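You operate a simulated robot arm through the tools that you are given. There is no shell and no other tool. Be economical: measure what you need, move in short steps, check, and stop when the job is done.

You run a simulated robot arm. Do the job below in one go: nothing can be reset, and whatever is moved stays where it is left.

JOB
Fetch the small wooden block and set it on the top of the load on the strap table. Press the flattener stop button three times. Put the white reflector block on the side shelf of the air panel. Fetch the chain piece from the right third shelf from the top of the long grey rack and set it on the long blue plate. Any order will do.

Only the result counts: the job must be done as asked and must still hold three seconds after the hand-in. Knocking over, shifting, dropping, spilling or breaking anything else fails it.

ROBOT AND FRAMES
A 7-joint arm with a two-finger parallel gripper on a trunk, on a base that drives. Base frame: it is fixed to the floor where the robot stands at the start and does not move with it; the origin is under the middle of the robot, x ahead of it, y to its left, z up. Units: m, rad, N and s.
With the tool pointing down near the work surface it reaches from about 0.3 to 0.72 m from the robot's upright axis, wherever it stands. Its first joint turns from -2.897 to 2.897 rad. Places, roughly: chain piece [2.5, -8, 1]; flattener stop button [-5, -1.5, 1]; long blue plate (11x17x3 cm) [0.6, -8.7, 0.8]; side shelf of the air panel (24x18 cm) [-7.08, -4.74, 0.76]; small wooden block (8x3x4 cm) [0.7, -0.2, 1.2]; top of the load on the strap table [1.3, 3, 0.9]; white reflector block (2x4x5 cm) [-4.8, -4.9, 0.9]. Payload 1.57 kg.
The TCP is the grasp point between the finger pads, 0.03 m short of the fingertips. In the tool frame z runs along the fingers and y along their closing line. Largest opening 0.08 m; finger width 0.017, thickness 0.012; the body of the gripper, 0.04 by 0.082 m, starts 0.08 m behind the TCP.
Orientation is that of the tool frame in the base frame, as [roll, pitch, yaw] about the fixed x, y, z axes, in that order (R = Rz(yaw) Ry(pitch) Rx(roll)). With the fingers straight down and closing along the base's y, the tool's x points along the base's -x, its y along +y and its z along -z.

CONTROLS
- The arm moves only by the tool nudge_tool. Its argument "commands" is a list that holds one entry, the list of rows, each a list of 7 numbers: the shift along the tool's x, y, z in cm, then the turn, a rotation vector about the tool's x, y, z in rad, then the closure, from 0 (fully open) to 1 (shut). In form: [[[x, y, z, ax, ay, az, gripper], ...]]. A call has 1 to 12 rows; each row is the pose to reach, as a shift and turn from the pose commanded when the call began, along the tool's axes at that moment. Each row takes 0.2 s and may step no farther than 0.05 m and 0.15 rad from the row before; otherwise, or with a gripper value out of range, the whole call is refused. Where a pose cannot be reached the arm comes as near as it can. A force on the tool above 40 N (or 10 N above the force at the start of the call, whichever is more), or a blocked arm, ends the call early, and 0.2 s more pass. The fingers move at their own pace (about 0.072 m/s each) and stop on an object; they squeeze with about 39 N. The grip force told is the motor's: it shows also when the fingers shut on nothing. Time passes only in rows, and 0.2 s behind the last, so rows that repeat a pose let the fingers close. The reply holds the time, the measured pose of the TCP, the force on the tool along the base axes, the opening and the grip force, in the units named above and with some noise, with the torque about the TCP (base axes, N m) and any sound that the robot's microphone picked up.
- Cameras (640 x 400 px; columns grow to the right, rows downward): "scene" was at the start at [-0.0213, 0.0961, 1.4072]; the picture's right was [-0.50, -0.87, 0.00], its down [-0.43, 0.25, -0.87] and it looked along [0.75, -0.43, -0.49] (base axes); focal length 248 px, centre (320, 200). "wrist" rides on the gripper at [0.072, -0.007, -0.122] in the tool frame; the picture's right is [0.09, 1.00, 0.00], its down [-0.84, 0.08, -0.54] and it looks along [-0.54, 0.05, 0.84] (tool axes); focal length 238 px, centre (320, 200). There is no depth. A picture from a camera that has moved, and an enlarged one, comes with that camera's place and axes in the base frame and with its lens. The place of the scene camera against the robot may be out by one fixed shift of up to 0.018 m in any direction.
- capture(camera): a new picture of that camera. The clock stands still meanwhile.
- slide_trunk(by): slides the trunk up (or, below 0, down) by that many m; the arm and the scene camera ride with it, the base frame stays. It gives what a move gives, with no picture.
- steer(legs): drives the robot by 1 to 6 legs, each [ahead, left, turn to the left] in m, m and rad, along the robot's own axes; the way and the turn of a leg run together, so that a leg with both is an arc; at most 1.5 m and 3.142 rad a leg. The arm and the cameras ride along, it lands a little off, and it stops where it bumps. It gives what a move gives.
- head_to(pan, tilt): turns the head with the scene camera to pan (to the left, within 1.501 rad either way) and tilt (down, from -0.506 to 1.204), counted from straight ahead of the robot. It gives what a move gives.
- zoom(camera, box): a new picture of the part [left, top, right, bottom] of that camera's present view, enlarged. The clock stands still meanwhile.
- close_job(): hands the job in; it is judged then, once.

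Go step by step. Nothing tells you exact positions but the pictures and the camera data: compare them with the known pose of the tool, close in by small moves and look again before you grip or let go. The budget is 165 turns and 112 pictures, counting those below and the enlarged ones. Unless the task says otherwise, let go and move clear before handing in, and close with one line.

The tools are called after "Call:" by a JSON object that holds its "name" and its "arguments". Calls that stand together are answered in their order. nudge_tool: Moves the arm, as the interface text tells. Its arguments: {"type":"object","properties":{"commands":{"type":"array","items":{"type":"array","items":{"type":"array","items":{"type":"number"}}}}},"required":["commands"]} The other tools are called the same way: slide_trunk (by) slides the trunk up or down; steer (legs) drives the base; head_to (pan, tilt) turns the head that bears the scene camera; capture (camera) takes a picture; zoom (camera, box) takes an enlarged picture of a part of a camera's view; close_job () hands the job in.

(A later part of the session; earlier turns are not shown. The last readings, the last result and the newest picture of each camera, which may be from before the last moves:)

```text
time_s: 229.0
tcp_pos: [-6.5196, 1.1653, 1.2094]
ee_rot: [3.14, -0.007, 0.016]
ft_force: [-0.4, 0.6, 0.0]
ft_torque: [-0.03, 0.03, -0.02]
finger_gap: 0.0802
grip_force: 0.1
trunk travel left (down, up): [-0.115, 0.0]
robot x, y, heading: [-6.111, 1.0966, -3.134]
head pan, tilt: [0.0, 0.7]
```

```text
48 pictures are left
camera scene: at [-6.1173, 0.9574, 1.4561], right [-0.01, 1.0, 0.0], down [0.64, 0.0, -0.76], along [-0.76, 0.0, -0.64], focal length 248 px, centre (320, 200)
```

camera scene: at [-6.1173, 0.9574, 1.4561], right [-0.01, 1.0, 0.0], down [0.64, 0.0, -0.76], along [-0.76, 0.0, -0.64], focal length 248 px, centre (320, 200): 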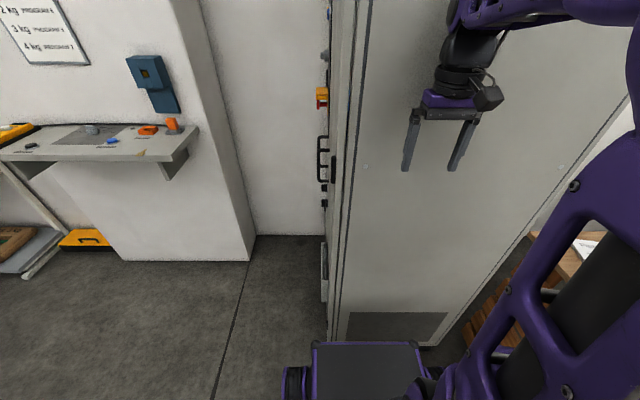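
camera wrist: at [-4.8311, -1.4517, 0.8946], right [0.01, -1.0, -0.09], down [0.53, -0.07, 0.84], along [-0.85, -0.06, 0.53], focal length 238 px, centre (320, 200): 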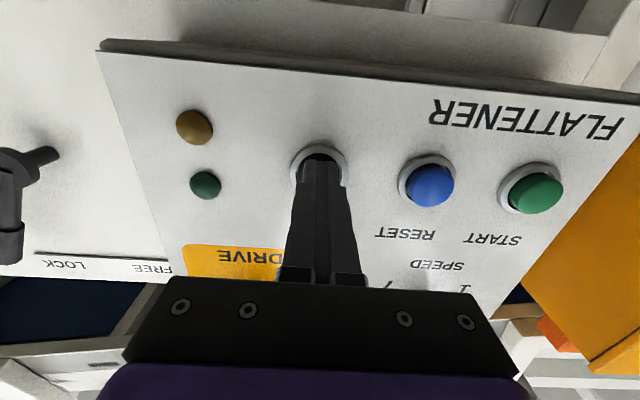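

Call:
{"name": "steer", "arguments": {"legs": [[0, 0, 1.563]]}}

Call:
{"name": "head_to", "arguments": {"pan": 0.0, "tilt": 0.4}}

Call:
{"name": "capture", "arguments": {"camera": "scene"}}

```text
time_s: 233.4
tcp_pos: [-6.1769, 0.6889, 1.2094]
ee_rot: [3.139, -0.007, 1.597]
ft_force: [-0.7, 1.1, -0.2]
ft_torque: [0.02, 0.0, 0.03]
finger_gap: 0.0798
grip_force: 0.1
trunk travel left (down, up): [-0.115, 0.0]
robot x, y, heading: [-6.1133, 1.0947, -1.553]
head pan, tilt: [0.0, 0.7]
```

```text
time_s: 234.2
tcp_pos: [-6.1768, 0.6876, 1.2103]
ee_rot: [3.14, -0.008, 1.598]
ft_force: [0.3, 0.6, -0.3]
ft_torque: [-0.01, -0.02, -0.02]
finger_gap: 0.0801
grip_force: 0.1
trunk travel left (down, up): [-0.115, 0.0]
robot x, y, heading: [-6.113, 1.0978, -1.553]
head pan, tilt: [0.0, 0.4]
```

```text
47 pictures are left
camera scene: at [-5.9832, 1.0974, 1.4829], right [-1.0, -0.02, 0.0], down [-0.01, 0.39, -0.92], along [0.02, -0.92, -0.39], focal length 248 px, centre (320, 200)
```

scene: 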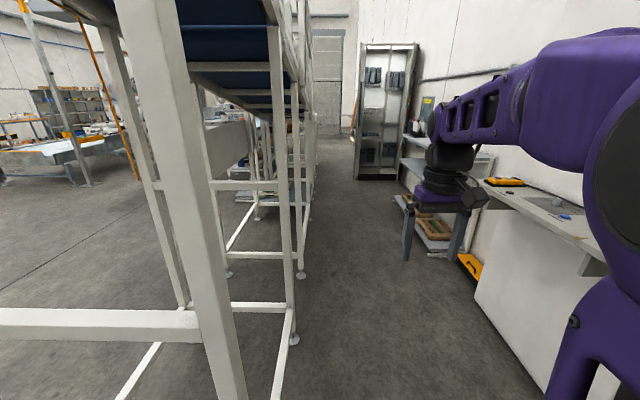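

Corridor straight ahead is clear along x≈-6.2. Driving down with a stop halfway.

Call:
{"name": "steer", "arguments": {"legs": [[0.3, -0.1, -0.018], [1.3, 0.0, 0], [1.4, 0.0, 0]]}}

Call:
{"name": "capture", "arguments": {"camera": "scene"}}

```text
time_s: 248.9
tcp_pos: [-6.2119, -2.2919, 1.2102]
ee_rot: [3.14, -0.007, 1.615]
ft_force: [0.3, 0.3, 0.7]
ft_torque: [-0.03, 0.02, 0.02]
finger_gap: 0.0802
grip_force: 0.0
trunk travel left (down, up): [-0.115, 0.0]
robot x, y, heading: [-6.1539, -1.887, -1.531]
head pan, tilt: [0.0, 0.4]
```

```text
46 pictures are left
camera scene: at [-6.0244, -1.8807, 1.483], right [-1.0, -0.04, 0.0], down [-0.01, 0.39, -0.92], along [0.03, -0.92, -0.39], focal length 248 px, centre (320, 200)
```

scene: 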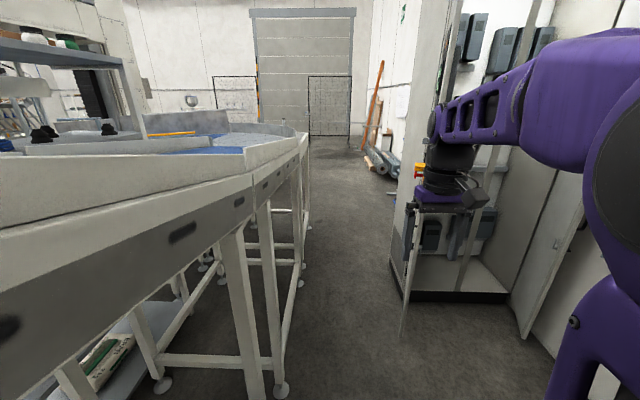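

Passage between the conveyor edge (x≈-5.79) and open cabinet (x≈-6.55) is about 0.75 m. I'll correct heading and go on in short legs.

Call:
{"name": "steer", "arguments": {"legs": [[0.3, -0.03, -0.04], [1.2, 0, 0]]}}

Call:
{"name": "head_to", "arguments": {"pan": -0.2, "tilt": 0.5}}

Call:
{"name": "capture", "arguments": {"camera": "scene"}}

```text
time_s: 253.6
tcp_pos: [-6.2673, -3.0355, 1.2074]
ee_rot: [3.139, -0.012, 1.545]
ft_force: [0.5, -0.4, 0.4]
ft_torque: [-0.01, 0.02, -0.02]
finger_gap: 0.0798
grip_force: 0.1
trunk travel left (down, up): [-0.115, 0.0]
robot x, y, heading: [-6.1787, -2.6343, -1.601]
head pan, tilt: [0.0, 0.4]
stopped in leg 2: the robot was blocked; the commanded pose is now the measured one
```

```text
time_s: 254.3
tcp_pos: [-6.2656, -3.0343, 1.2079]
ee_rot: [3.14, -0.012, 1.547]
ft_force: [-0.7, 0.0, -0.3]
ft_torque: [-0.05, 0.0, -0.01]
finger_gap: 0.0801
grip_force: 0.2
trunk travel left (down, up): [-0.115, 0.0]
robot x, y, heading: [-6.1809, -2.6328, -1.6]
head pan, tilt: [-0.201, 0.499]
```

```text
45 pictures are left
camera scene: at [-6.0686, -2.6326, 1.4739], right [-0.97, 0.23, 0.0], down [0.11, 0.47, -0.88], along [-0.2, -0.85, -0.48], focal length 248 px, centre (320, 200)
```

scene: 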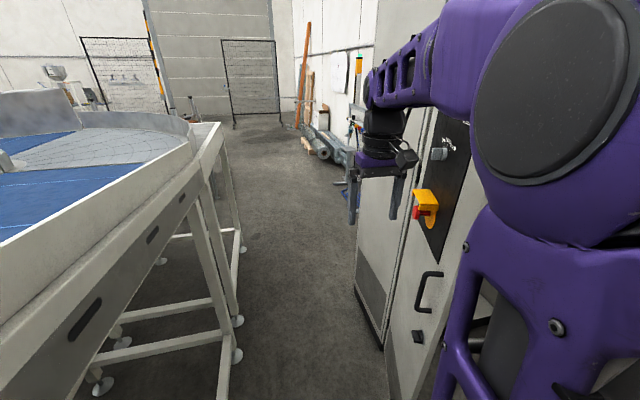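

Blocked, likely against the open cabinet door on the right. I'll back slightly, straighten to x≈-6.12 and try again in small legs.

Call:
{"name": "steer", "arguments": {"legs": [[-0.2, 0, 0.03], [0, 0.06, 0]]}}

Call:
{"name": "head_to", "arguments": {"pan": -0.5, "tilt": 0.9}}

Call:
{"name": "capture", "arguments": {"camera": "scene"}}

```text
time_s: 256.8
tcp_pos: [-6.1889, -2.8322, 1.2076]
ee_rot: [3.14, -0.012, 1.581]
ft_force: [-0.5, 0.1, -0.1]
ft_torque: [0.01, -0.02, 0.01]
finger_gap: 0.0799
grip_force: 0.1
trunk travel left (down, up): [-0.115, 0.0]
robot x, y, heading: [-6.1192, -2.4268, -1.566]
head pan, tilt: [-0.201, 0.499]
```

```text
time_s: 257.7
tcp_pos: [-6.19, -2.8334, 1.2072]
ee_rot: [3.141, -0.012, 1.581]
ft_force: [-0.2, -0.1, -1.1]
ft_torque: [0.0, 0.0, -0.04]
finger_gap: 0.0801
grip_force: 0.0
trunk travel left (down, up): [-0.115, 0.0]
robot x, y, heading: [-6.1194, -2.4281, -1.565]
head pan, tilt: [-0.499, 0.901]
```

```text
44 pictures are left
camera scene: at [-6.025, -2.4008, 1.4401], right [-0.88, 0.47, 0.0], down [0.37, 0.69, -0.62], along [-0.3, -0.55, -0.78], focal length 248 px, centre (320, 200)
```

scene: 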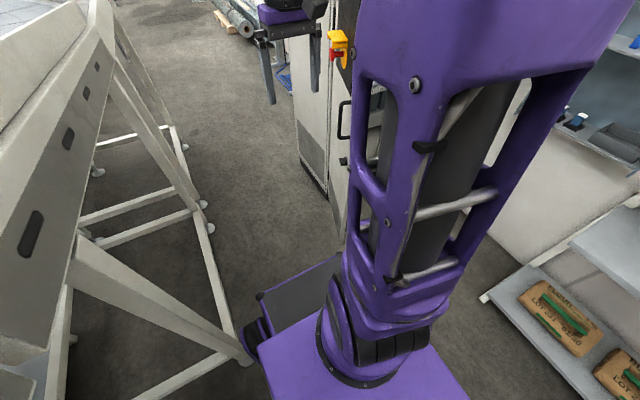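

The left wheel is near a conveyor foot (x≈-5.79) and the open door's edge is near x≈-6.48, so I need x≈-6.14 with exact heading. Small legs with corrections.

Call:
{"name": "steer", "arguments": {"legs": [[0.15, -0.022, -0.006]]}}

Call:
{"name": "steer", "arguments": {"legs": [[0.25, 0, 0]]}}

```text
time_s: 259.1
tcp_pos: [-6.2142, -2.9791, 1.2079]
ee_rot: [3.14, -0.012, 1.574]
ft_force: [0.2, -0.5, 0.5]
ft_torque: [0.01, -0.01, -0.02]
finger_gap: 0.0801
grip_force: 0.0
trunk travel left (down, up): [-0.115, 0.0]
robot x, y, heading: [-6.1405, -2.5743, -1.571]
head pan, tilt: [-0.499, 0.901]
```

```text
time_s: 260.9
tcp_pos: [-6.2158, -3.2296, 1.208]
ee_rot: [3.14, -0.012, 1.574]
ft_force: [-0.1, -0.5, 0.1]
ft_torque: [-0.01, -0.02, 0.0]
finger_gap: 0.0801
grip_force: 0.0
trunk travel left (down, up): [-0.115, 0.0]
robot x, y, heading: [-6.1399, -2.826, -1.573]
head pan, tilt: [-0.499, 0.901]
```

Past the earlier blocking point. Continuing.

Call:
{"name": "steer", "arguments": {"legs": [[0.3, 0, 0.002]]}}

Call:
{"name": "steer", "arguments": {"legs": [[0.35, 0, 0]]}}

Call:
{"name": "head_to", "arguments": {"pan": -0.1, "tilt": 0.5}}

Call:
{"name": "capture", "arguments": {"camera": "scene"}}

```text
time_s: 262.9
tcp_pos: [-6.2161, -3.5349, 1.208]
ee_rot: [3.14, -0.012, 1.572]
ft_force: [-0.1, 0.5, -0.1]
ft_torque: [-0.02, -0.01, -0.01]
finger_gap: 0.08
grip_force: 0.1
trunk travel left (down, up): [-0.115, 0.0]
robot x, y, heading: [-6.1442, -3.1304, -1.574]
head pan, tilt: [-0.499, 0.901]
```

```text
time_s: 265.2
tcp_pos: [-6.2158, -3.8838, 1.2075]
ee_rot: [3.139, -0.012, 1.577]
ft_force: [0.9, -0.9, -0.3]
ft_torque: [0.02, 0.0, 0.02]
finger_gap: 0.0802
grip_force: 0.1
trunk travel left (down, up): [-0.115, 0.0]
robot x, y, heading: [-6.1428, -3.4778, -1.571]
head pan, tilt: [-0.499, 0.901]
```

```text
time_s: 266.1
tcp_pos: [-6.216, -3.8838, 1.2084]
ee_rot: [3.139, -0.011, 1.577]
ft_force: [0.2, 0.7, 0.4]
ft_torque: [0.01, 0.0, 0.02]
finger_gap: 0.0799
grip_force: 0.1
trunk travel left (down, up): [-0.115, 0.0]
robot x, y, heading: [-6.1437, -3.4755, -1.573]
head pan, tilt: [-0.099, 0.499]
```

```text
43 pictures are left
camera scene: at [-6.0217, -3.4769, 1.4738], right [-0.99, 0.1, 0.0], down [0.05, 0.48, -0.88], along [-0.09, -0.87, -0.48], focal length 248 px, centre (320, 200)
```

scene: 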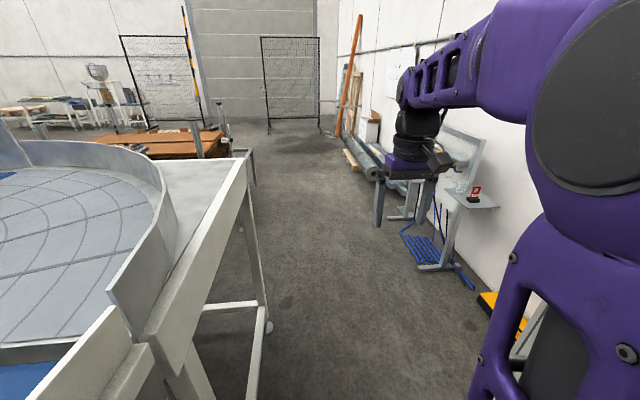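

The space opens up ahead; the air panel with side shelf is at the right. Zooming on it.

Call:
{"name": "zoom", "arguments": {"camera": "scene", "box": [380, 100, 540, 300]}}

Call:
{"name": "steer", "arguments": {"legs": [[0.5, -0.05, 0.0]]}}

Call:
{"name": "head_to", "arguments": {"pan": 0.8, "tilt": 0.45}}

Call:
{"name": "capture", "arguments": {"camera": "scene"}}

```text
2.00 times, centred on (460, 200) of scene
camera zoom: at [-6.0217, -3.4769, 1.4738], right [-0.99, 0.1, 0.0], down [0.05, 0.48, -0.88], along [-0.09, -0.87, -0.48], focal length 495 px, centre (40, 200)
```

zoom: 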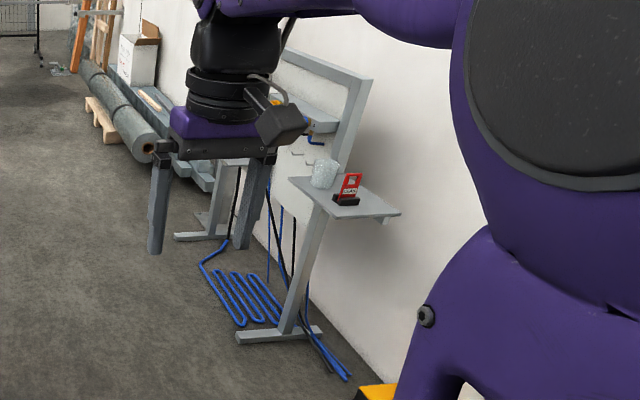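

```text
time_s: 269.1
tcp_pos: [-6.2658, -4.3908, 1.2078]
ee_rot: [3.139, -0.009, 1.577]
ft_force: [0.4, -0.6, 0.8]
ft_torque: [0.0, -0.03, 0.03]
finger_gap: 0.0802
grip_force: 0.0
trunk travel left (down, up): [-0.115, 0.0]
robot x, y, heading: [-6.1906, -3.9825, -1.569]
head pan, tilt: [-0.099, 0.499]
```

```text
time_s: 270.3
tcp_pos: [-6.2658, -4.3916, 1.205]
ee_rot: [3.138, -0.018, 1.577]
ft_force: [-0.1, -0.8, 0.7]
ft_torque: [-0.02, 0.0, -0.01]
finger_gap: 0.08
grip_force: 0.1
trunk travel left (down, up): [-0.115, 0.0]
robot x, y, heading: [-6.1938, -3.9813, -1.572]
head pan, tilt: [0.799, 0.45]
```

```text
41 pictures are left
camera scene: at [-6.0469, -3.9838, 1.4766], right [-0.99, -0.16, 0.0], down [-0.07, 0.45, -0.89], along [0.15, -0.88, -0.45], focal length 248 px, centre (320, 200)
```

scene: 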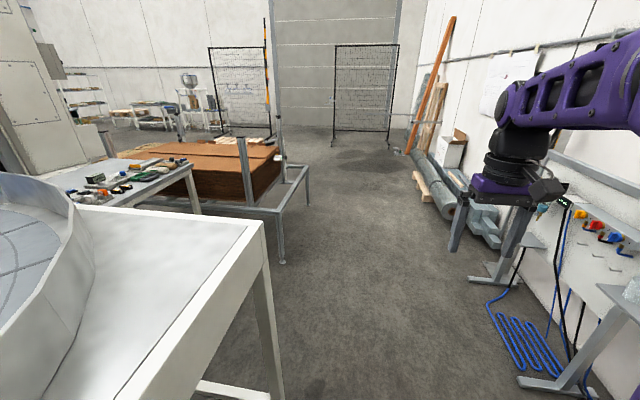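

Call:
{"name": "zoom", "arguments": {"camera": "scene", "box": [40, 130, 220, 230]}}

```text
3.56 times, centred on (130, 180) of scene
camera zoom: at [-6.0469, -3.9838, 1.4766], right [-0.99, -0.16, 0.0], down [-0.07, 0.45, -0.89], along [0.15, -0.88, -0.45], focal length 881 px, centre (996, 271)
```

zoom: 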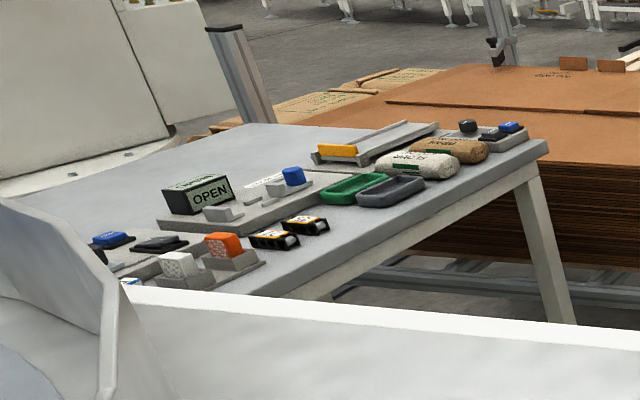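

The white reflector block sits in a holder beside an orange one on a bench, around (-4.72, -4.89, 0.92). I'll go to (-6.15, -5.25), turn to face +x, and look.

Call:
{"name": "steer", "arguments": {"legs": [[1.24, 0.0, 0], [0, 0, 1.571]]}}

Call:
{"name": "head_to", "arguments": {"pan": 0.1, "tilt": 0.5}}

Call:
{"name": "capture", "arguments": {"camera": "scene"}}

```text
time_s: 280.4
tcp_pos: [-5.7752, -5.3092, 1.2065]
ee_rot: [3.139, -0.015, -3.14]
ft_force: [0.0, 0.0, 0.6]
ft_torque: [-0.02, 0.02, 0.02]
finger_gap: 0.0798
grip_force: 0.0
trunk travel left (down, up): [-0.115, 0.0]
robot x, y, heading: [-6.1835, -5.2352, -0.008]
head pan, tilt: [0.799, 0.45]
```

```text
time_s: 281.5
tcp_pos: [-5.7752, -5.3078, 1.2064]
ee_rot: [3.139, -0.014, -3.14]
ft_force: [0.5, -0.1, 0.7]
ft_torque: [0.04, 0.01, 0.0]
finger_gap: 0.08
grip_force: 0.0
trunk travel left (down, up): [-0.115, 0.0]
robot x, y, heading: [-6.1811, -5.2335, -0.003]
head pan, tilt: [0.099, 0.499]
```

```text
39 pictures are left
camera scene: at [-6.1906, -5.0836, 1.4739], right [0.1, -1.0, 0.0], down [-0.48, -0.05, -0.88], along [0.87, 0.08, -0.48], focal length 248 px, centre (320, 200)
```

scene: 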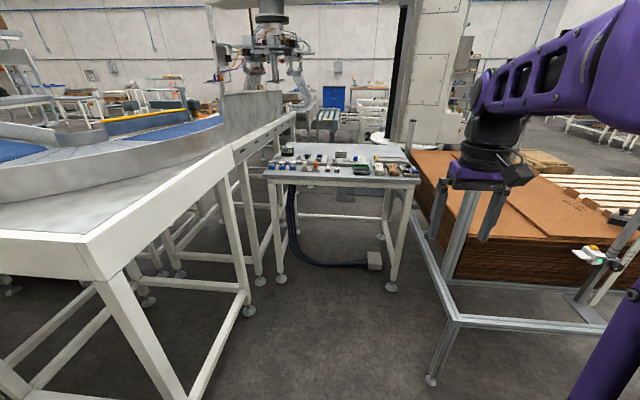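

Call:
{"name": "zoom", "arguments": {"camera": "scene", "box": [260, 135, 430, 195]}}

Call:
{"name": "steer", "arguments": {"legs": [[0.85, 0.13, 0.0]]}}

Call:
{"name": "capture", "arguments": {"camera": "scene"}}

Call:
{"name": "capture", "arguments": {"camera": "wrist"}}

```text
3.76 times, centred on (345, 165) of scene
camera zoom: at [-6.1906, -5.0836, 1.4739], right [0.1, -1.0, 0.0], down [-0.48, -0.05, -0.88], along [0.87, 0.08, -0.48], focal length 932 px, centre (226, 332)
```

zoom: 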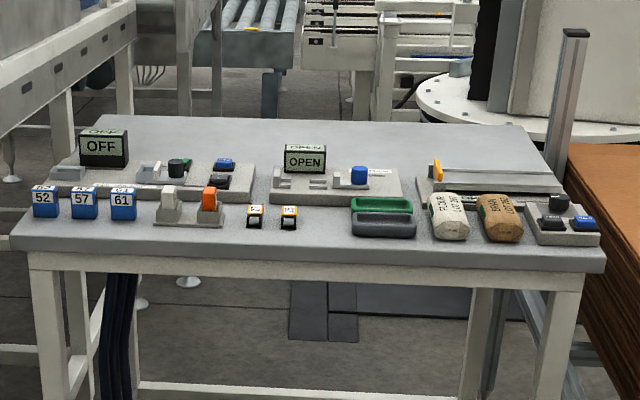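

```text
time_s: 286.1
tcp_pos: [-4.9136, -5.1729, 1.2059]
ee_rot: [3.139, -0.016, -3.133]
ft_force: [-1.1, -0.1, 0.7]
ft_torque: [-0.01, 0.01, -0.04]
finger_gap: 0.0801
grip_force: 0.1
trunk travel left (down, up): [-0.115, 0.0]
robot x, y, heading: [-5.3219, -5.0985, 0.004]
head pan, tilt: [0.099, 0.499]
```

```text
37 pictures are left
camera scene: at [-5.3299, -4.9506, 1.4739], right [0.1, -0.99, 0.0], down [-0.48, -0.05, -0.88], along [0.87, 0.09, -0.48], focal length 248 px, centre (320, 200)
```

scene: 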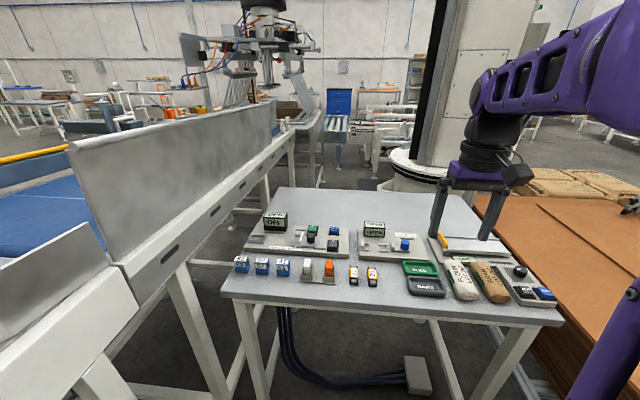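

```text
36 pictures are left
camera wrist: at [-4.983, -5.1796, 1.3295], right [-0.1, 0.99, 0.0], down [0.84, 0.08, 0.53], along [0.53, 0.06, -0.85], focal length 238 px, centre (320, 200)
```

wrist: 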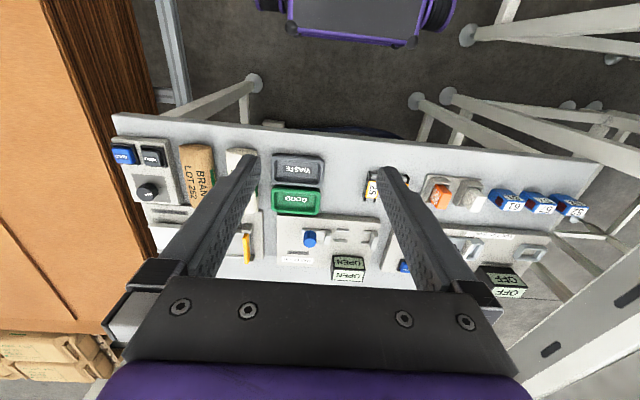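

White block top at about (-4.77, -4.85, 0.92), next to the orange one in a holder. I'll move over it at z≈1.08 and look.

Call:
{"name": "nudge_tool", "arguments": {"commands": [[[-2, 4, 0, 0, 0, 0, 0], [-4, 8, 0, 0, 0, 0, 0], [-6, 12, 0, 0, 0, 0, 0], [-8, 16, 1, 0, 0, 0, 0], [-10, 20, 2, 0, 0, 0, 0], [-12, 24, 4, 0, 0, 0, 0], [-13, 28, 6, 0, 0, 0, 0], [-13.5, 31.5, 9, 0, 0, 0, 0], [-13.5, 31.5, 12, 0, 0, 0, 0]]]}}

Call:
{"name": "zoom", "arguments": {"camera": "wrist", "box": [240, 80, 400, 240]}}

```text
time_s: 288.1
tcp_pos: [-4.7841, -4.8544, 1.0845]
ee_rot: [3.14, -0.014, -3.134]
ft_force: [-0.2, 0.1, -0.6]
ft_torque: [0.01, 0.01, -0.02]
finger_gap: 0.0802
grip_force: 0.1
trunk travel left (down, up): [-0.115, 0.0]
robot x, y, heading: [-5.3202, -5.104, 0.005]
head pan, tilt: [0.099, 0.499]
```

```text
2.50 times, centred on (320, 160) of wrist
camera zoom: at [-4.8546, -4.8622, 1.2079], right [-0.1, 0.99, 0.0], down [0.84, 0.08, 0.53], along [0.53, 0.06, -0.85], focal length 596 px, centre (320, 300)
```

zoom: 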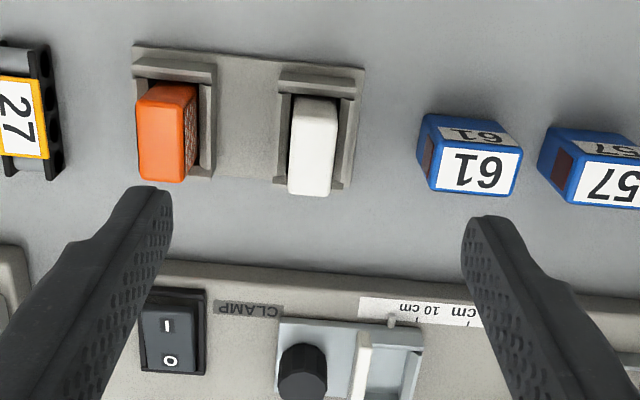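

Call:
{"name": "zoom", "arguments": {"camera": "scene", "box": [270, 245, 370, 295]}}

```text
6.40 times, centred on (320, 270) of scene
camera zoom: at [-5.3298, -4.9504, 1.4739], right [0.1, -0.99, 0.0], down [-0.48, -0.05, -0.88], along [0.87, 0.09, -0.48], focal length 1585 px, centre (320, -248)
```

zoom: 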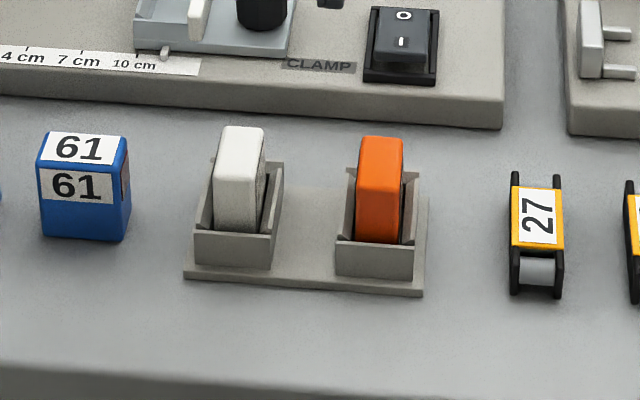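

The block stands in a low tray with ~2.5 cm protruding; top ≈0.938, centre ≈(-4.765, -4.853). I'll half-close the gripper to clear the orange neighbour, shift 2 cm ahead and descend partly.

Call:
{"name": "nudge_tool", "arguments": {"commands": [[[-1, 0.1, 2, 0, 0, 0, 0.4], [-1.9, 0.1, 4, 0, 0, 0, 0.4], [-1.9, 0.1, 6, 0, 0, 0, 0.4], [-1.9, 0.1, 8, 0, 0, 0, 0.4], [-1.9, 0.1, 10, 0, 0, 0, 0.4], [-1.9, 0.1, 11, 0, 0, 0, 0.4], [-1.9, 0.1, 11, 0, 0, 0, 0.4]]]}}

Call:
{"name": "zoom", "arguments": {"camera": "wrist", "box": [240, 100, 400, 260]}}

Call:
{"name": "zoom", "arguments": {"camera": "scene", "box": [260, 220, 380, 300]}}

```text
time_s: 289.7
tcp_pos: [-4.7657, -4.8546, 0.9756]
ee_rot: [3.139, -0.015, -3.134]
ft_force: [-0.2, -0.5, 0.1]
ft_torque: [0.0, -0.01, -0.02]
finger_gap: 0.048
grip_force: 0.2
trunk travel left (down, up): [-0.115, 0.0]
robot x, y, heading: [-5.3197, -5.1015, 0.003]
head pan, tilt: [0.099, 0.499]
```

```text
2.50 times, centred on (320, 180) of wrist
camera zoom: at [-4.8353, -4.8619, 1.0981], right [-0.1, 0.99, 0.0], down [0.84, 0.08, 0.53], along [0.53, 0.06, -0.85], focal length 596 px, centre (320, 250)
```

zoom: 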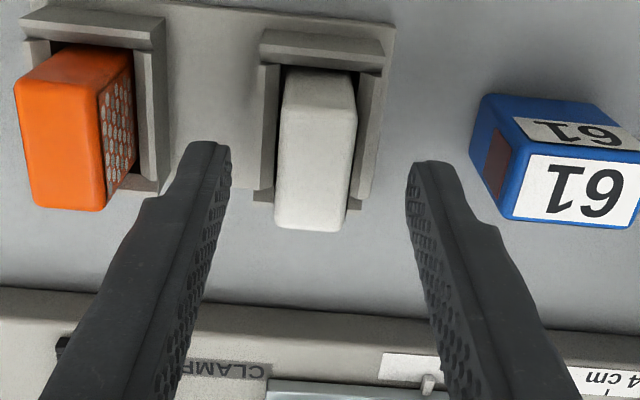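

```text
5.00 times, centred on (320, 260) of scene
camera zoom: at [-5.3298, -4.9506, 1.4739], right [0.1, -0.99, 0.0], down [-0.48, -0.05, -0.88], along [0.87, 0.09, -0.48], focal length 1238 px, centre (320, -100)
```

zoom: 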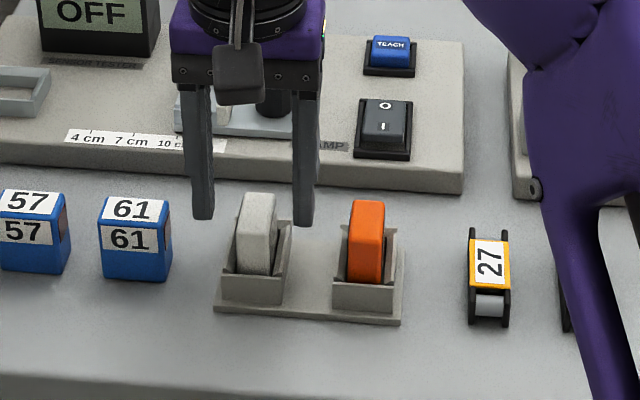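

Measured block top z≈0.942, tray walls ≈0.92; the hand is centred. Descending to TCP 0.954 and closing.

Call:
{"name": "nudge_tool", "arguments": {"commands": [[[0, 0, 1, 0, 0, 0, 0.4], [0, 0, 1.7, 0, 0, 0, 0.4], [0, 0, 2.2, 0, 0, 0, 0.4], [0, 0, 2.2, 0, 0, 0, 0.4], [0, 0, 2.2, 0, 0, 0, 1], [0, 0, 2.2, 0, 0, 0, 1], [0, 0, 2.2, 0, 0, 0, 1]]]}}

Call:
{"name": "zoom", "arguments": {"camera": "wrist", "box": [240, 100, 400, 260]}}

```text
time_s: 291.3
tcp_pos: [-4.7664, -4.8557, 0.9535]
ee_rot: [3.141, -0.017, -3.135]
ft_force: [-3.1, -10.9, 0.9]
ft_torque: [-0.65, 0.01, -0.6]
finger_gap: 0.0353
grip_force: 41.8
trunk travel left (down, up): [-0.115, 0.0]
robot x, y, heading: [-5.3217, -5.1003, 0.007]
head pan, tilt: [0.099, 0.499]
```

```text
2.50 times, centred on (320, 180) of wrist
camera zoom: at [-4.8353, -4.8635, 1.076], right [-0.1, 1.0, 0.0], down [0.84, 0.08, 0.53], along [0.53, 0.05, -0.85], focal length 596 px, centre (320, 250)
```

zoom: 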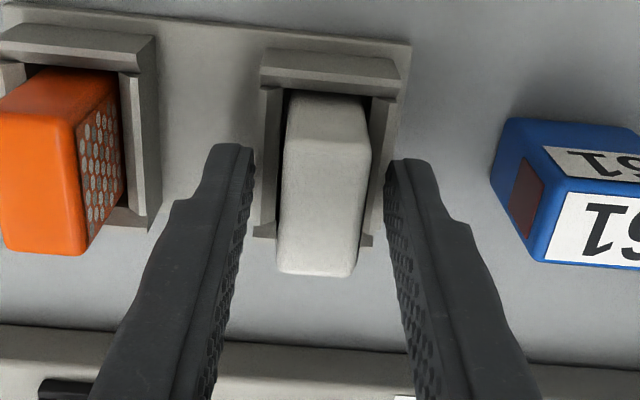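

The fingers caught the tray walls (gap 3.5 cm). I'll open, raise 0.8 cm and close on the block again.

Call:
{"name": "nudge_tool", "arguments": {"commands": [[[0, 0, 0, 0, 0, 0, 0.4], [0, 0, 0, 0, 0, 0, 0.4], [0, 0, -0.8, 0, 0, 0, 0.4], [0, 0, -0.8, 0, 0, 0, 0.4], [0, 0, -0.8, 0, 0, 0, 1], [0, 0, -0.8, 0, 0, 0, 1], [0, 0, -0.8, 0, 0, 0, 1]]]}}

Call:
{"name": "zoom", "arguments": {"camera": "wrist", "box": [240, 100, 400, 260]}}

```text
time_s: 292.9
tcp_pos: [-4.7652, -4.8545, 0.9607]
ee_rot: [3.141, -0.017, -3.133]
ft_force: [0.7, -1.3, 0.7]
ft_torque: [-0.09, 0.0, -0.06]
finger_gap: 0.0188
grip_force: 33.2
trunk travel left (down, up): [-0.115, 0.0]
robot x, y, heading: [-5.3174, -5.103, -0.001]
head pan, tilt: [0.099, 0.499]
```

```text
2.50 times, centred on (320, 180) of wrist
camera zoom: at [-4.8353, -4.8619, 1.0842], right [-0.1, 0.99, 0.0], down [0.84, 0.08, 0.53], along [0.53, 0.06, -0.85], focal length 596 px, centre (320, 250)
```

zoom: 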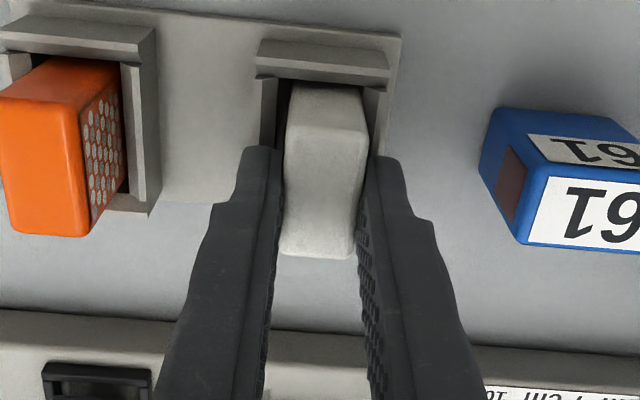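

Now gripping the block itself (1.9 cm). Slow lift.

Call:
{"name": "nudge_tool", "arguments": {"commands": [[[0, 0, -0.4, 0, 0, 0, 1], [0, 0, -0.9, 0, 0, 0, 1], [0, 0, -1.5, 0, 0, 0, 1], [0, 0, -2.2, 0, 0, 0, 1], [0, 0, -3, 0, 0, 0, 1], [0, 0, -4, 0, 0, 0, 1], [0, 0, -5, 0, 0, 0, 1], [0, 0, -6, 0, 0, 0, 1], [0, 0, -7, 0, 0, 0, 1]]]}}

Call:
{"name": "capture", "arguments": {"camera": "wrist"}}

```text
time_s: 294.9
tcp_pos: [-4.7647, -4.8547, 1.0313]
ee_rot: [3.139, -0.017, -3.133]
ft_force: [0.1, 0.4, 0.0]
ft_torque: [0.01, 0.01, -0.02]
finger_gap: 0.0188
grip_force: 32.6
trunk travel left (down, up): [-0.115, 0.0]
robot x, y, heading: [-5.3196, -5.1003, 0.003]
head pan, tilt: [0.099, 0.499]
```

```text
29 pictures are left
camera wrist: at [-4.8345, -4.8608, 1.1543], right [-0.1, 0.99, 0.0], down [0.84, 0.08, 0.53], along [0.53, 0.06, -0.85], focal length 238 px, centre (320, 200)
```

wrist: 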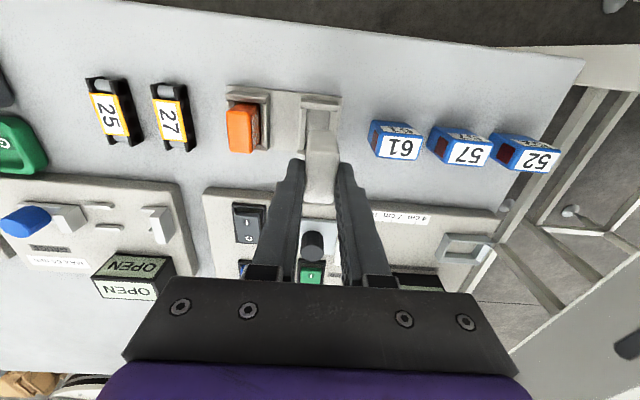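

The block is out and held. I'll raise it, back the base out, and swing the arm to the middle gently.

Call:
{"name": "nudge_tool", "arguments": {"commands": [[[0, 0, -1.5, 0, 0, 0, 1], [0, 0, -3, 0, 0, 0, 1], [0, -1, -5, 0, 0, 0, 1], [0.5, -3, -7, 0, 0, 0, 1], [1, -5, -9, 0, 0, 0, 1], [2, -7, -10, 0, 0, 0, 1], [3, -9, -10, 0, 0, 0, 1], [4, -11, -10, 0, 0, 0, 1], [5, -13, -10, 0, 0, 0, 1], [6, -15, -10, 0, 0, 0, 1], [7, -17, -10, 0, 0, 0, 1], [8, -19, -10, 0, 0, 0, 1]]]}}

Call:
{"name": "steer", "arguments": {"legs": [[-0.85, 0, 0], [0, -0.1, 1.571]]}}

Call:
{"name": "head_to", "arguments": {"pan": 0.6, "tilt": 0.5}}

Call:
{"name": "capture", "arguments": {"camera": "scene"}}

```text
time_s: 297.5
tcp_pos: [-4.8417, -5.0453, 1.1316]
ee_rot: [3.14, -0.014, -3.134]
ft_force: [-1.0, -0.1, -0.5]
ft_torque: [0.0, 0.01, 0.03]
finger_gap: 0.0187
grip_force: 33.1
trunk travel left (down, up): [-0.115, 0.0]
robot x, y, heading: [-5.3226, -5.0988, 0.003]
head pan, tilt: [0.099, 0.499]
```

```text
time_s: 306.0
tcp_pos: [-6.1706, -4.6859, 1.132]
ee_rot: [3.14, -0.016, -1.584]
ft_force: [-0.4, 0.5, -0.4]
ft_torque: [-0.01, 0.01, -0.04]
finger_gap: 0.0188
grip_force: 33.0
trunk travel left (down, up): [-0.115, 0.0]
robot x, y, heading: [-6.126, -5.1616, 1.555]
head pan, tilt: [0.099, 0.499]
```

```text
time_s: 306.9
tcp_pos: [-6.1692, -4.6851, 1.1308]
ee_rot: [3.141, -0.016, -1.584]
ft_force: [-0.5, -0.2, -1.5]
ft_torque: [-0.01, -0.02, -0.01]
finger_gap: 0.0187
grip_force: 33.0
trunk travel left (down, up): [-0.115, 0.0]
robot x, y, heading: [-6.1288, -5.1622, 1.555]
head pan, tilt: [0.6, 0.499]
```

```text
28 pictures are left
camera scene: at [-6.3262, -5.1744, 1.4739], right [0.84, 0.55, 0.0], down [0.26, -0.4, -0.88], along [-0.48, 0.73, -0.48], focal length 248 px, centre (320, 200)
```

scene: 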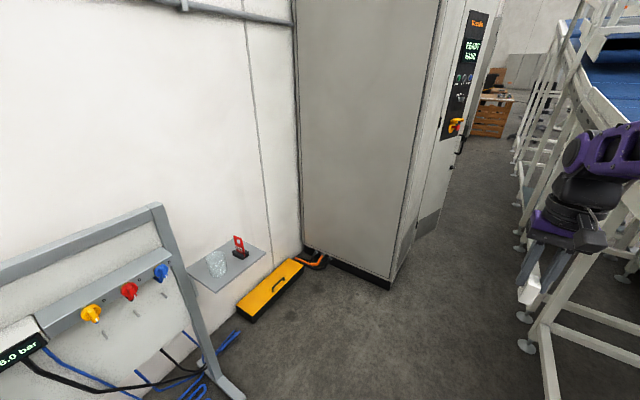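

Shelf spans x -7.18..-6.98, y -4.87..-4.62 at z≈0.76, holding a mug and a red lock stand. I'll zoom for free space.

Call:
{"name": "zoom", "arguments": {"camera": "scene", "box": [175, 225, 275, 300]}}

```text
5.33 times, centred on (225, 262) of scene
camera zoom: at [-6.3262, -5.1744, 1.4739], right [0.84, 0.55, 0.0], down [0.26, -0.4, -0.88], along [-0.48, 0.73, -0.48], focal length 1321 px, centre (827, -133)
```

zoom: 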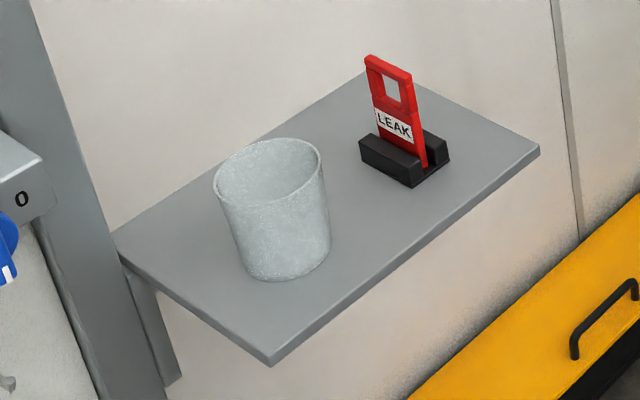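

Free spot: front of the shelf between the mug and lock, at about (-7.02, -4.735). I'll turn to face -x and line up.

Call:
{"name": "steer", "arguments": {"legs": [[0, 0, 1.587], [0, -0.46, 0]]}}

```text
time_s: 314.8
tcp_pos: [-6.6056, -4.8384, 1.1326]
ee_rot: [3.139, -0.014, -0.003]
ft_force: [-0.3, -0.9, -0.7]
ft_torque: [0.04, 0.04, -0.01]
finger_gap: 0.0186
grip_force: 33.2
trunk travel left (down, up): [-0.115, 0.0]
robot x, y, heading: [-6.1269, -4.7916, 3.131]
head pan, tilt: [0.6, 0.499]
stopped in leg 2: the robot was blocked; the commanded pose is now the measured one
```

Blocked, by the conveyor foot behind my right rear. I'll go ahead first, then sidestep.

Call:
{"name": "steer", "arguments": {"legs": [[0.27, 0.01, 0.01], [0, -0.1, 0]]}}

Call:
{"name": "capture", "arguments": {"camera": "wrist"}}

```text
time_s: 318.0
tcp_pos: [-6.8762, -4.7477, 1.132]
ee_rot: [3.139, -0.015, -0.002]
ft_force: [0.6, 0.2, 0.0]
ft_torque: [-0.01, 0.0, -0.02]
finger_gap: 0.0189
grip_force: 32.9
trunk travel left (down, up): [-0.115, 0.0]
robot x, y, heading: [-6.4009, -4.6996, 3.137]
head pan, tilt: [0.6, 0.499]
```

```text
26 pictures are left
camera wrist: at [-6.806, -4.7409, 1.2553], right [0.09, -1.0, 0.0], down [-0.84, -0.08, 0.53], along [-0.53, -0.05, -0.85], focal length 238 px, centre (320, 200)
```

wrist: 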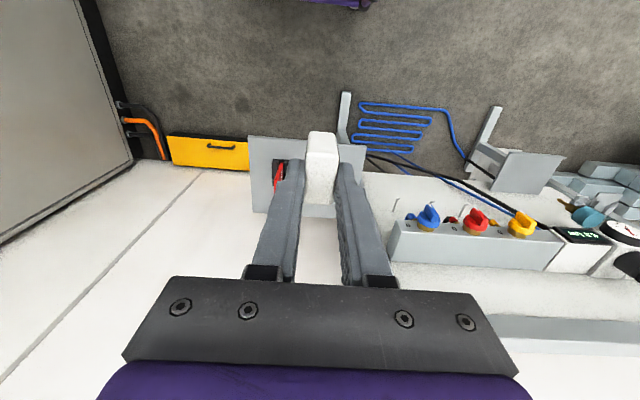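

Alignment matches. I'll move ahead over the spot and lower to a few cm above the shelf.

Call:
{"name": "nudge_tool", "arguments": {"commands": [[[-1.5, -0.3, 1, 0, 0, 0, 1], [-3, -0.6, 3, 0, 0, 0, 1], [-5, -0.9, 5.5, 0, 0, 0, 1], [-7, -1.2, 8, 0, 0, 0, 1], [-9, -1.3, 10.5, 0, 0, 0, 1], [-11, -1.3, 13, 0, 0, 0, 1], [-13, -1.3, 15.5, 0, 0, 0, 1], [-14.4, -1.3, 18, 0, 0, 0, 1], [-14.4, -1.3, 20.5, 0, 0, 0, 1], [-14.4, -1.3, 23, 0, 0, 0, 1], [-14.4, -1.3, 25, 0, 0, 0, 1], [-14.4, -1.3, 25, 0, 0, 0, 1]]]}}

Call:
{"name": "capture", "arguments": {"camera": "wrist"}}

Call:
{"name": "capture", "arguments": {"camera": "scene"}}

```text
time_s: 320.6
tcp_pos: [-7.0182, -4.7351, 0.8788]
ee_rot: [3.139, -0.014, -0.001]
ft_force: [-0.8, 0.3, 0.5]
ft_torque: [-0.01, 0.0, -0.01]
finger_gap: 0.0191
grip_force: 32.9
trunk travel left (down, up): [-0.115, 0.0]
robot x, y, heading: [-6.3993, -4.6977, 3.137]
head pan, tilt: [0.6, 0.499]
```

```text
25 pictures are left
camera wrist: at [-6.9484, -4.7283, 1.0022], right [0.09, -1.0, 0.0], down [-0.84, -0.08, 0.53], along [-0.53, -0.05, -0.85], focal length 238 px, centre (320, 200)
```

wrist: 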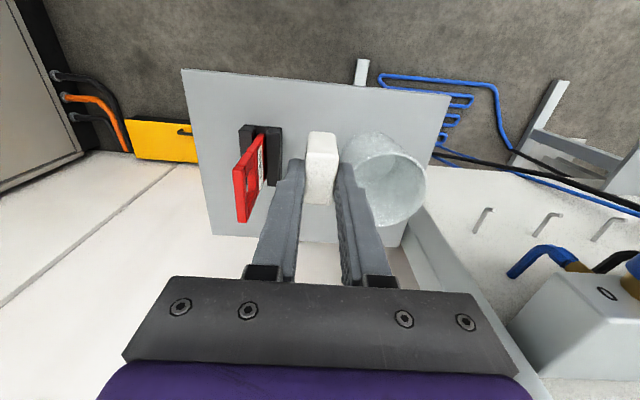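

```text
24 pictures are left
camera scene: at [-6.3938, -4.8882, 1.4739], right [-0.56, 0.83, 0.0], down [0.4, 0.27, -0.88], along [-0.73, -0.49, -0.48], focal length 248 px, centre (320, 200)
```

scene: 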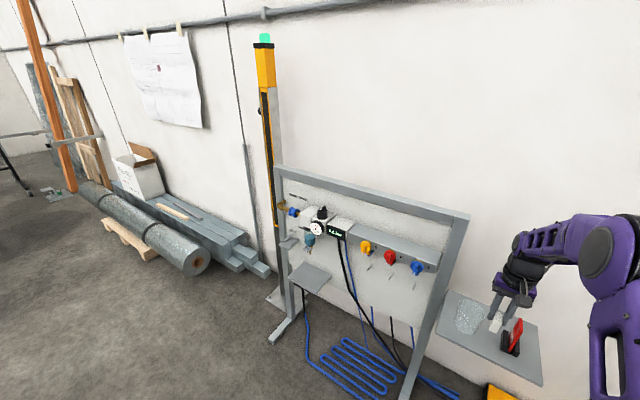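

The spot is between lock (y≥-4.70) and mug (y≤-4.763); I'll shift slightly to (-7.008, -4.731), lower, and only open the fingers slightly there.

Call:
{"name": "nudge_tool", "arguments": {"commands": [[[0.5, -0.2, 0.5, 0, 0, 0, 1], [1, -0.4, 1.2, 0, 0, 0, 1], [1, -0.4, 2.2, 0, 0, 0, 1], [1, -0.4, 3.2, 0, 0, 0, 1], [1, -0.4, 4, 0, 0, 0, 1], [1, -0.4, 4.3, 0, 0, 0, 1], [1, -0.4, 4.3, 0, 0, 0, 1]]]}}

Call:
{"name": "nudge_tool", "arguments": {"commands": [[[0, 0, 0.3, 0, 0, 0, 1], [0, 0, 0.6, 0, 0, 0, 1], [0, 0, 0.6, 0, 0, 0, 1]]]}}

```text
time_s: 322.2
tcp_pos: [-7.0063, -4.7329, 0.8364]
ee_rot: [3.139, -0.016, -0.002]
ft_force: [0.1, 0.1, 0.3]
ft_torque: [0.03, 0.02, 0.02]
finger_gap: 0.0189
grip_force: 33.0
trunk travel left (down, up): [-0.115, 0.0]
robot x, y, heading: [-6.3988, -4.6998, 3.138]
head pan, tilt: [0.6, 0.499]
```

```text
time_s: 323.0
tcp_pos: [-7.0055, -4.7317, 0.8305]
ee_rot: [3.14, -0.014, -0.004]
ft_force: [-0.1, -0.6, -0.6]
ft_torque: [0.01, 0.03, 0.0]
finger_gap: 0.0185
grip_force: 32.8
trunk travel left (down, up): [-0.115, 0.0]
robot x, y, heading: [-6.3972, -4.6978, 3.138]
head pan, tilt: [0.6, 0.499]
```

Call:
{"name": "nudge_tool", "arguments": {"commands": [[[0, 0, 0.4, 0, 0, 0, 1], [0, 0, 0.4, 0, 0, 0, 1]]]}}

Call:
{"name": "nudge_tool", "arguments": {"commands": [[[0, 0, 0.4, 0, 0, 0, 1], [0, 0, 0.4, 0, 0, 0, 1]]]}}

Call:
{"name": "capture", "arguments": {"camera": "wrist"}}

```text
time_s: 323.6
tcp_pos: [-7.006, -4.732, 0.8278]
ee_rot: [3.139, -0.015, -0.001]
ft_force: [-0.3, 0.3, 0.1]
ft_torque: [0.02, -0.01, -0.02]
finger_gap: 0.0185
grip_force: 33.0
trunk travel left (down, up): [-0.115, 0.0]
robot x, y, heading: [-6.3967, -4.693, 3.135]
head pan, tilt: [0.6, 0.499]
```

```text
time_s: 324.2
tcp_pos: [-7.0056, -4.7308, 0.8218]
ee_rot: [3.14, -0.014, -0.001]
ft_force: [-0.5, -0.4, -0.4]
ft_torque: [0.01, 0.03, -0.02]
finger_gap: 0.0186
grip_force: 33.5
trunk travel left (down, up): [-0.115, 0.0]
robot x, y, heading: [-6.3982, -4.6965, 3.141]
head pan, tilt: [0.6, 0.499]
```

```text
23 pictures are left
camera wrist: at [-6.9352, -4.7237, 0.9461], right [0.09, -1.0, 0.0], down [-0.84, -0.08, 0.53], along [-0.53, -0.05, -0.85], focal length 238 px, centre (320, 200)
```

wrist: 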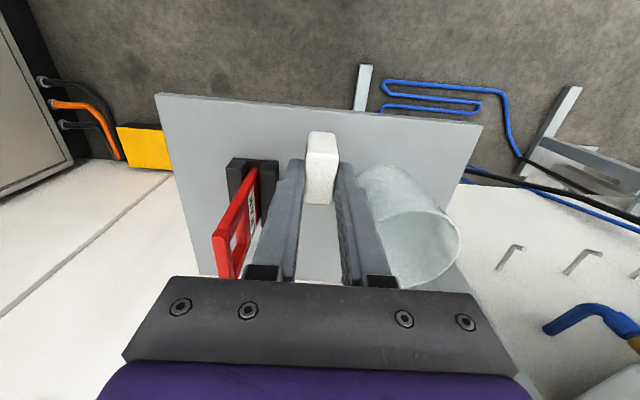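

Call:
{"name": "nudge_tool", "arguments": {"commands": [[[0, 0, 0.4, 0, 0, 0, 1], [0, 0, 0.4, 0, 0, 0, 1]]]}}

Call:
{"name": "nudge_tool", "arguments": {"commands": [[[0, 0, 0.4, 0, 0, 0, 1], [0, 0, 0.4, 0, 0, 0, 1]]]}}

Call:
{"name": "nudge_tool", "arguments": {"commands": [[[0, 0, 0.4, 0, 0, 0, 1], [0, 0, 0.4, 0, 0, 0, 1]]]}}

```text
time_s: 324.8
tcp_pos: [-7.005, -4.7312, 0.8182]
ee_rot: [3.139, -0.013, -0.001]
ft_force: [0.4, -0.7, 0.1]
ft_torque: [-0.01, -0.03, -0.01]
finger_gap: 0.0185
grip_force: 33.1
trunk travel left (down, up): [-0.115, 0.0]
robot x, y, heading: [-6.3967, -4.6969, 3.142]
head pan, tilt: [0.6, 0.499]
```

```text
time_s: 325.4
tcp_pos: [-7.0052, -4.7316, 0.8164]
ee_rot: [3.139, -0.014, -0.001]
ft_force: [1.2, 0.2, -0.2]
ft_torque: [0.0, 0.01, -0.01]
finger_gap: 0.0187
grip_force: 32.8
trunk travel left (down, up): [-0.115, 0.0]
robot x, y, heading: [-6.3983, -4.7006, 3.142]
head pan, tilt: [0.6, 0.499]
```

```text
time_s: 326.0
tcp_pos: [-7.0061, -4.7298, 0.8117]
ee_rot: [3.139, -0.014, -0.002]
ft_force: [-1.1, 0.0, 0.2]
ft_torque: [-0.01, -0.05, 0.01]
finger_gap: 0.0186
grip_force: 32.8
trunk travel left (down, up): [-0.115, 0.0]
robot x, y, heading: [-6.399, -4.6948, 3.138]
head pan, tilt: [0.6, 0.499]
```

Call:
{"name": "nudge_tool", "arguments": {"commands": [[[0, 0, 0.4, 0, 0, 0, 1], [0, 0, 0.4, 0, 0, 0, 1]]]}}

Call:
{"name": "nudge_tool", "arguments": {"commands": [[[0, 0, 0.4, 0, 0, 0, 1], [0, 0, 0.4, 0, 0, 0, 1]]]}}

Call:
{"name": "zoom", "arguments": {"camera": "scene", "box": [430, 270, 560, 390]}}

```text
time_s: 326.6
tcp_pos: [-7.0058, -4.7317, 0.8081]
ee_rot: [3.139, -0.014, -0.002]
ft_force: [-0.1, -0.3, -0.5]
ft_torque: [-0.04, 0.0, -0.01]
finger_gap: 0.0187
grip_force: 33.4
trunk travel left (down, up): [-0.115, 0.0]
robot x, y, heading: [-6.396, -4.698, 3.137]
head pan, tilt: [0.6, 0.499]
```

```text
time_s: 327.2
tcp_pos: [-7.0065, -4.7322, 0.8067]
ee_rot: [3.139, -0.012, -0.002]
ft_force: [5.0, 1.9, 21.3]
ft_torque: [0.05, -0.45, 0.0]
finger_gap: 0.019
grip_force: 33.1
trunk travel left (down, up): [-0.115, 0.0]
robot x, y, heading: [-6.398, -4.7009, 3.137]
head pan, tilt: [0.6, 0.499]
```

```text
3.33 times, centred on (495, 330) of scene
camera zoom: at [-6.3917, -4.888, 1.4742], right [-0.56, 0.83, 0.0], down [0.39, 0.27, -0.88], along [-0.73, -0.49, -0.48], focal length 826 px, centre (-263, -233)
```

zoom: 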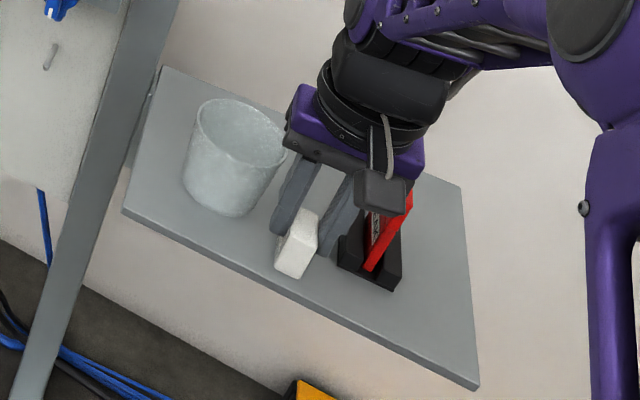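

Contact with the shelf (21 N). I relax, open slightly (3 cm gap), and rise straight up.

Call:
{"name": "nudge_tool", "arguments": {"commands": [[[0, 0, -0.4, 0, 0, 0, 1], [0, 0, -0.4, 0, 0, 0, 0.64], [0, 0, -0.4, 0, 0, 0, 0.62], [0, 0, -0.4, 0, 0, 0, 0.62], [0, 0, -1.5, 0, 0, 0, 0.62], [0, 0, -4, 0, 0, 0, 0.62], [0, 0, -8, 0, 0, 0, 0.62], [0, 0, -12, 0, 0, 0, 0.62], [0, 0, -16, 0, 0, 0, 0.62]]]}}

Call:
{"name": "capture", "arguments": {"camera": "wrist"}}

```text
time_s: 329.2
tcp_pos: [-7.0063, -4.7323, 0.9619]
ee_rot: [3.14, -0.015, -0.003]
ft_force: [-0.4, -0.2, 0.1]
ft_torque: [-0.02, 0.02, 0.01]
finger_gap: 0.0305
grip_force: 0.0
trunk travel left (down, up): [-0.115, 0.0]
robot x, y, heading: [-6.3953, -4.6991, 3.139]
head pan, tilt: [0.6, 0.499]
```

```text
21 pictures are left
camera wrist: at [-6.9363, -4.7255, 1.0866], right [0.09, -1.0, 0.0], down [-0.84, -0.08, 0.53], along [-0.53, -0.05, -0.85], focal length 238 px, centre (320, 200)
```

wrist: 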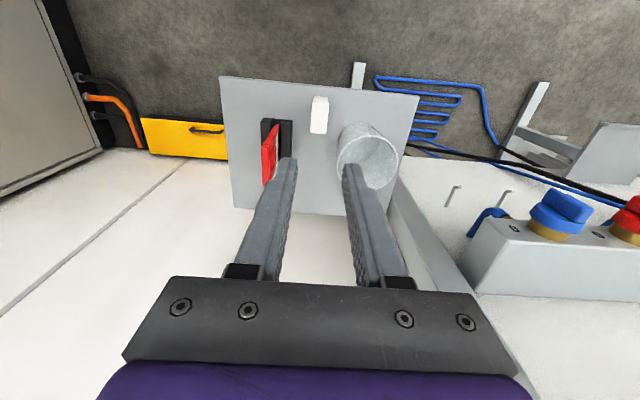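

The reflector block stands on the shelf. Now I retract, leave, and head for the chain piece via the open floor to the south.

Call:
{"name": "nudge_tool", "arguments": {"commands": [[[2, 0, -4, 0, 0, 0, 0.62], [5, 0, -8, 0, 0, 0, 0.62], [9, 0, -11, 0, 0, 0, 0.62], [13, 0, -14, 0, 0, 0, 0.62], [17, 0, -17, 0, 0, 0, 0.62], [20, 0, -20, 0, 0, 0, 0.62]]]}}

Call:
{"name": "steer", "arguments": {"legs": [[-0.1, 0, 0], [0, 0.9, 0], [0, 0, 1.571], [1.4, 0, 0], [0.8, 0, 0], [0, 0, 1.571]]}}

Call:
{"name": "head_to", "arguments": {"pan": 0.0, "tilt": 0.2}}

Call:
{"name": "capture", "arguments": {"camera": "scene"}}

```text
time_s: 330.8
tcp_pos: [-6.8168, -4.7284, 1.1389]
ee_rot: [-3.137, -0.085, -0.01]
ft_force: [1.0, -0.5, -0.4]
ft_torque: [-0.01, -0.03, 0.03]
finger_gap: 0.0305
grip_force: 0.0
trunk travel left (down, up): [-0.115, 0.0]
robot x, y, heading: [-6.3969, -4.6971, 3.139]
head pan, tilt: [0.6, 0.499]
stopped in row 6: the arm was blocked; the commanded pose is now the measured one
```

```text
time_s: 358.8
tcp_pos: [-5.9168, -7.7791, 1.1404]
ee_rot: [-3.138, -0.081, 3.127]
ft_force: [-0.2, 0.6, 0.7]
ft_torque: [-0.04, -0.01, 0.02]
finger_gap: 0.0306
grip_force: 0.0
trunk travel left (down, up): [-0.115, 0.0]
robot x, y, heading: [-6.3332, -7.8086, -0.012]
head pan, tilt: [0.6, 0.499]
```

```text
time_s: 359.8
tcp_pos: [-5.9161, -7.7796, 1.1376]
ee_rot: [-3.136, -0.091, 3.124]
ft_force: [0.2, -0.4, 0.0]
ft_torque: [0.0, -0.01, -0.03]
finger_gap: 0.0303
grip_force: 0.0
trunk travel left (down, up): [-0.115, 0.0]
robot x, y, heading: [-6.3366, -7.8059, -0.014]
head pan, tilt: [0.0, 0.201]
```

```text
20 pictures are left
camera scene: at [-6.3537, -7.6144, 1.4935], right [0.54, -0.84, 0.0], down [-0.24, -0.15, -0.96], along [0.81, 0.52, -0.28], focal length 248 px, centre (320, 200)
```

scene: 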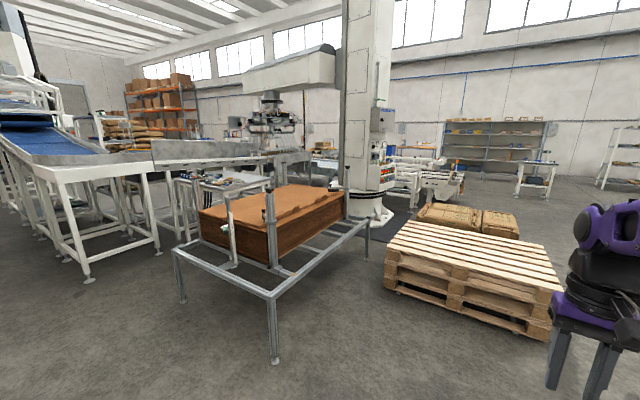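

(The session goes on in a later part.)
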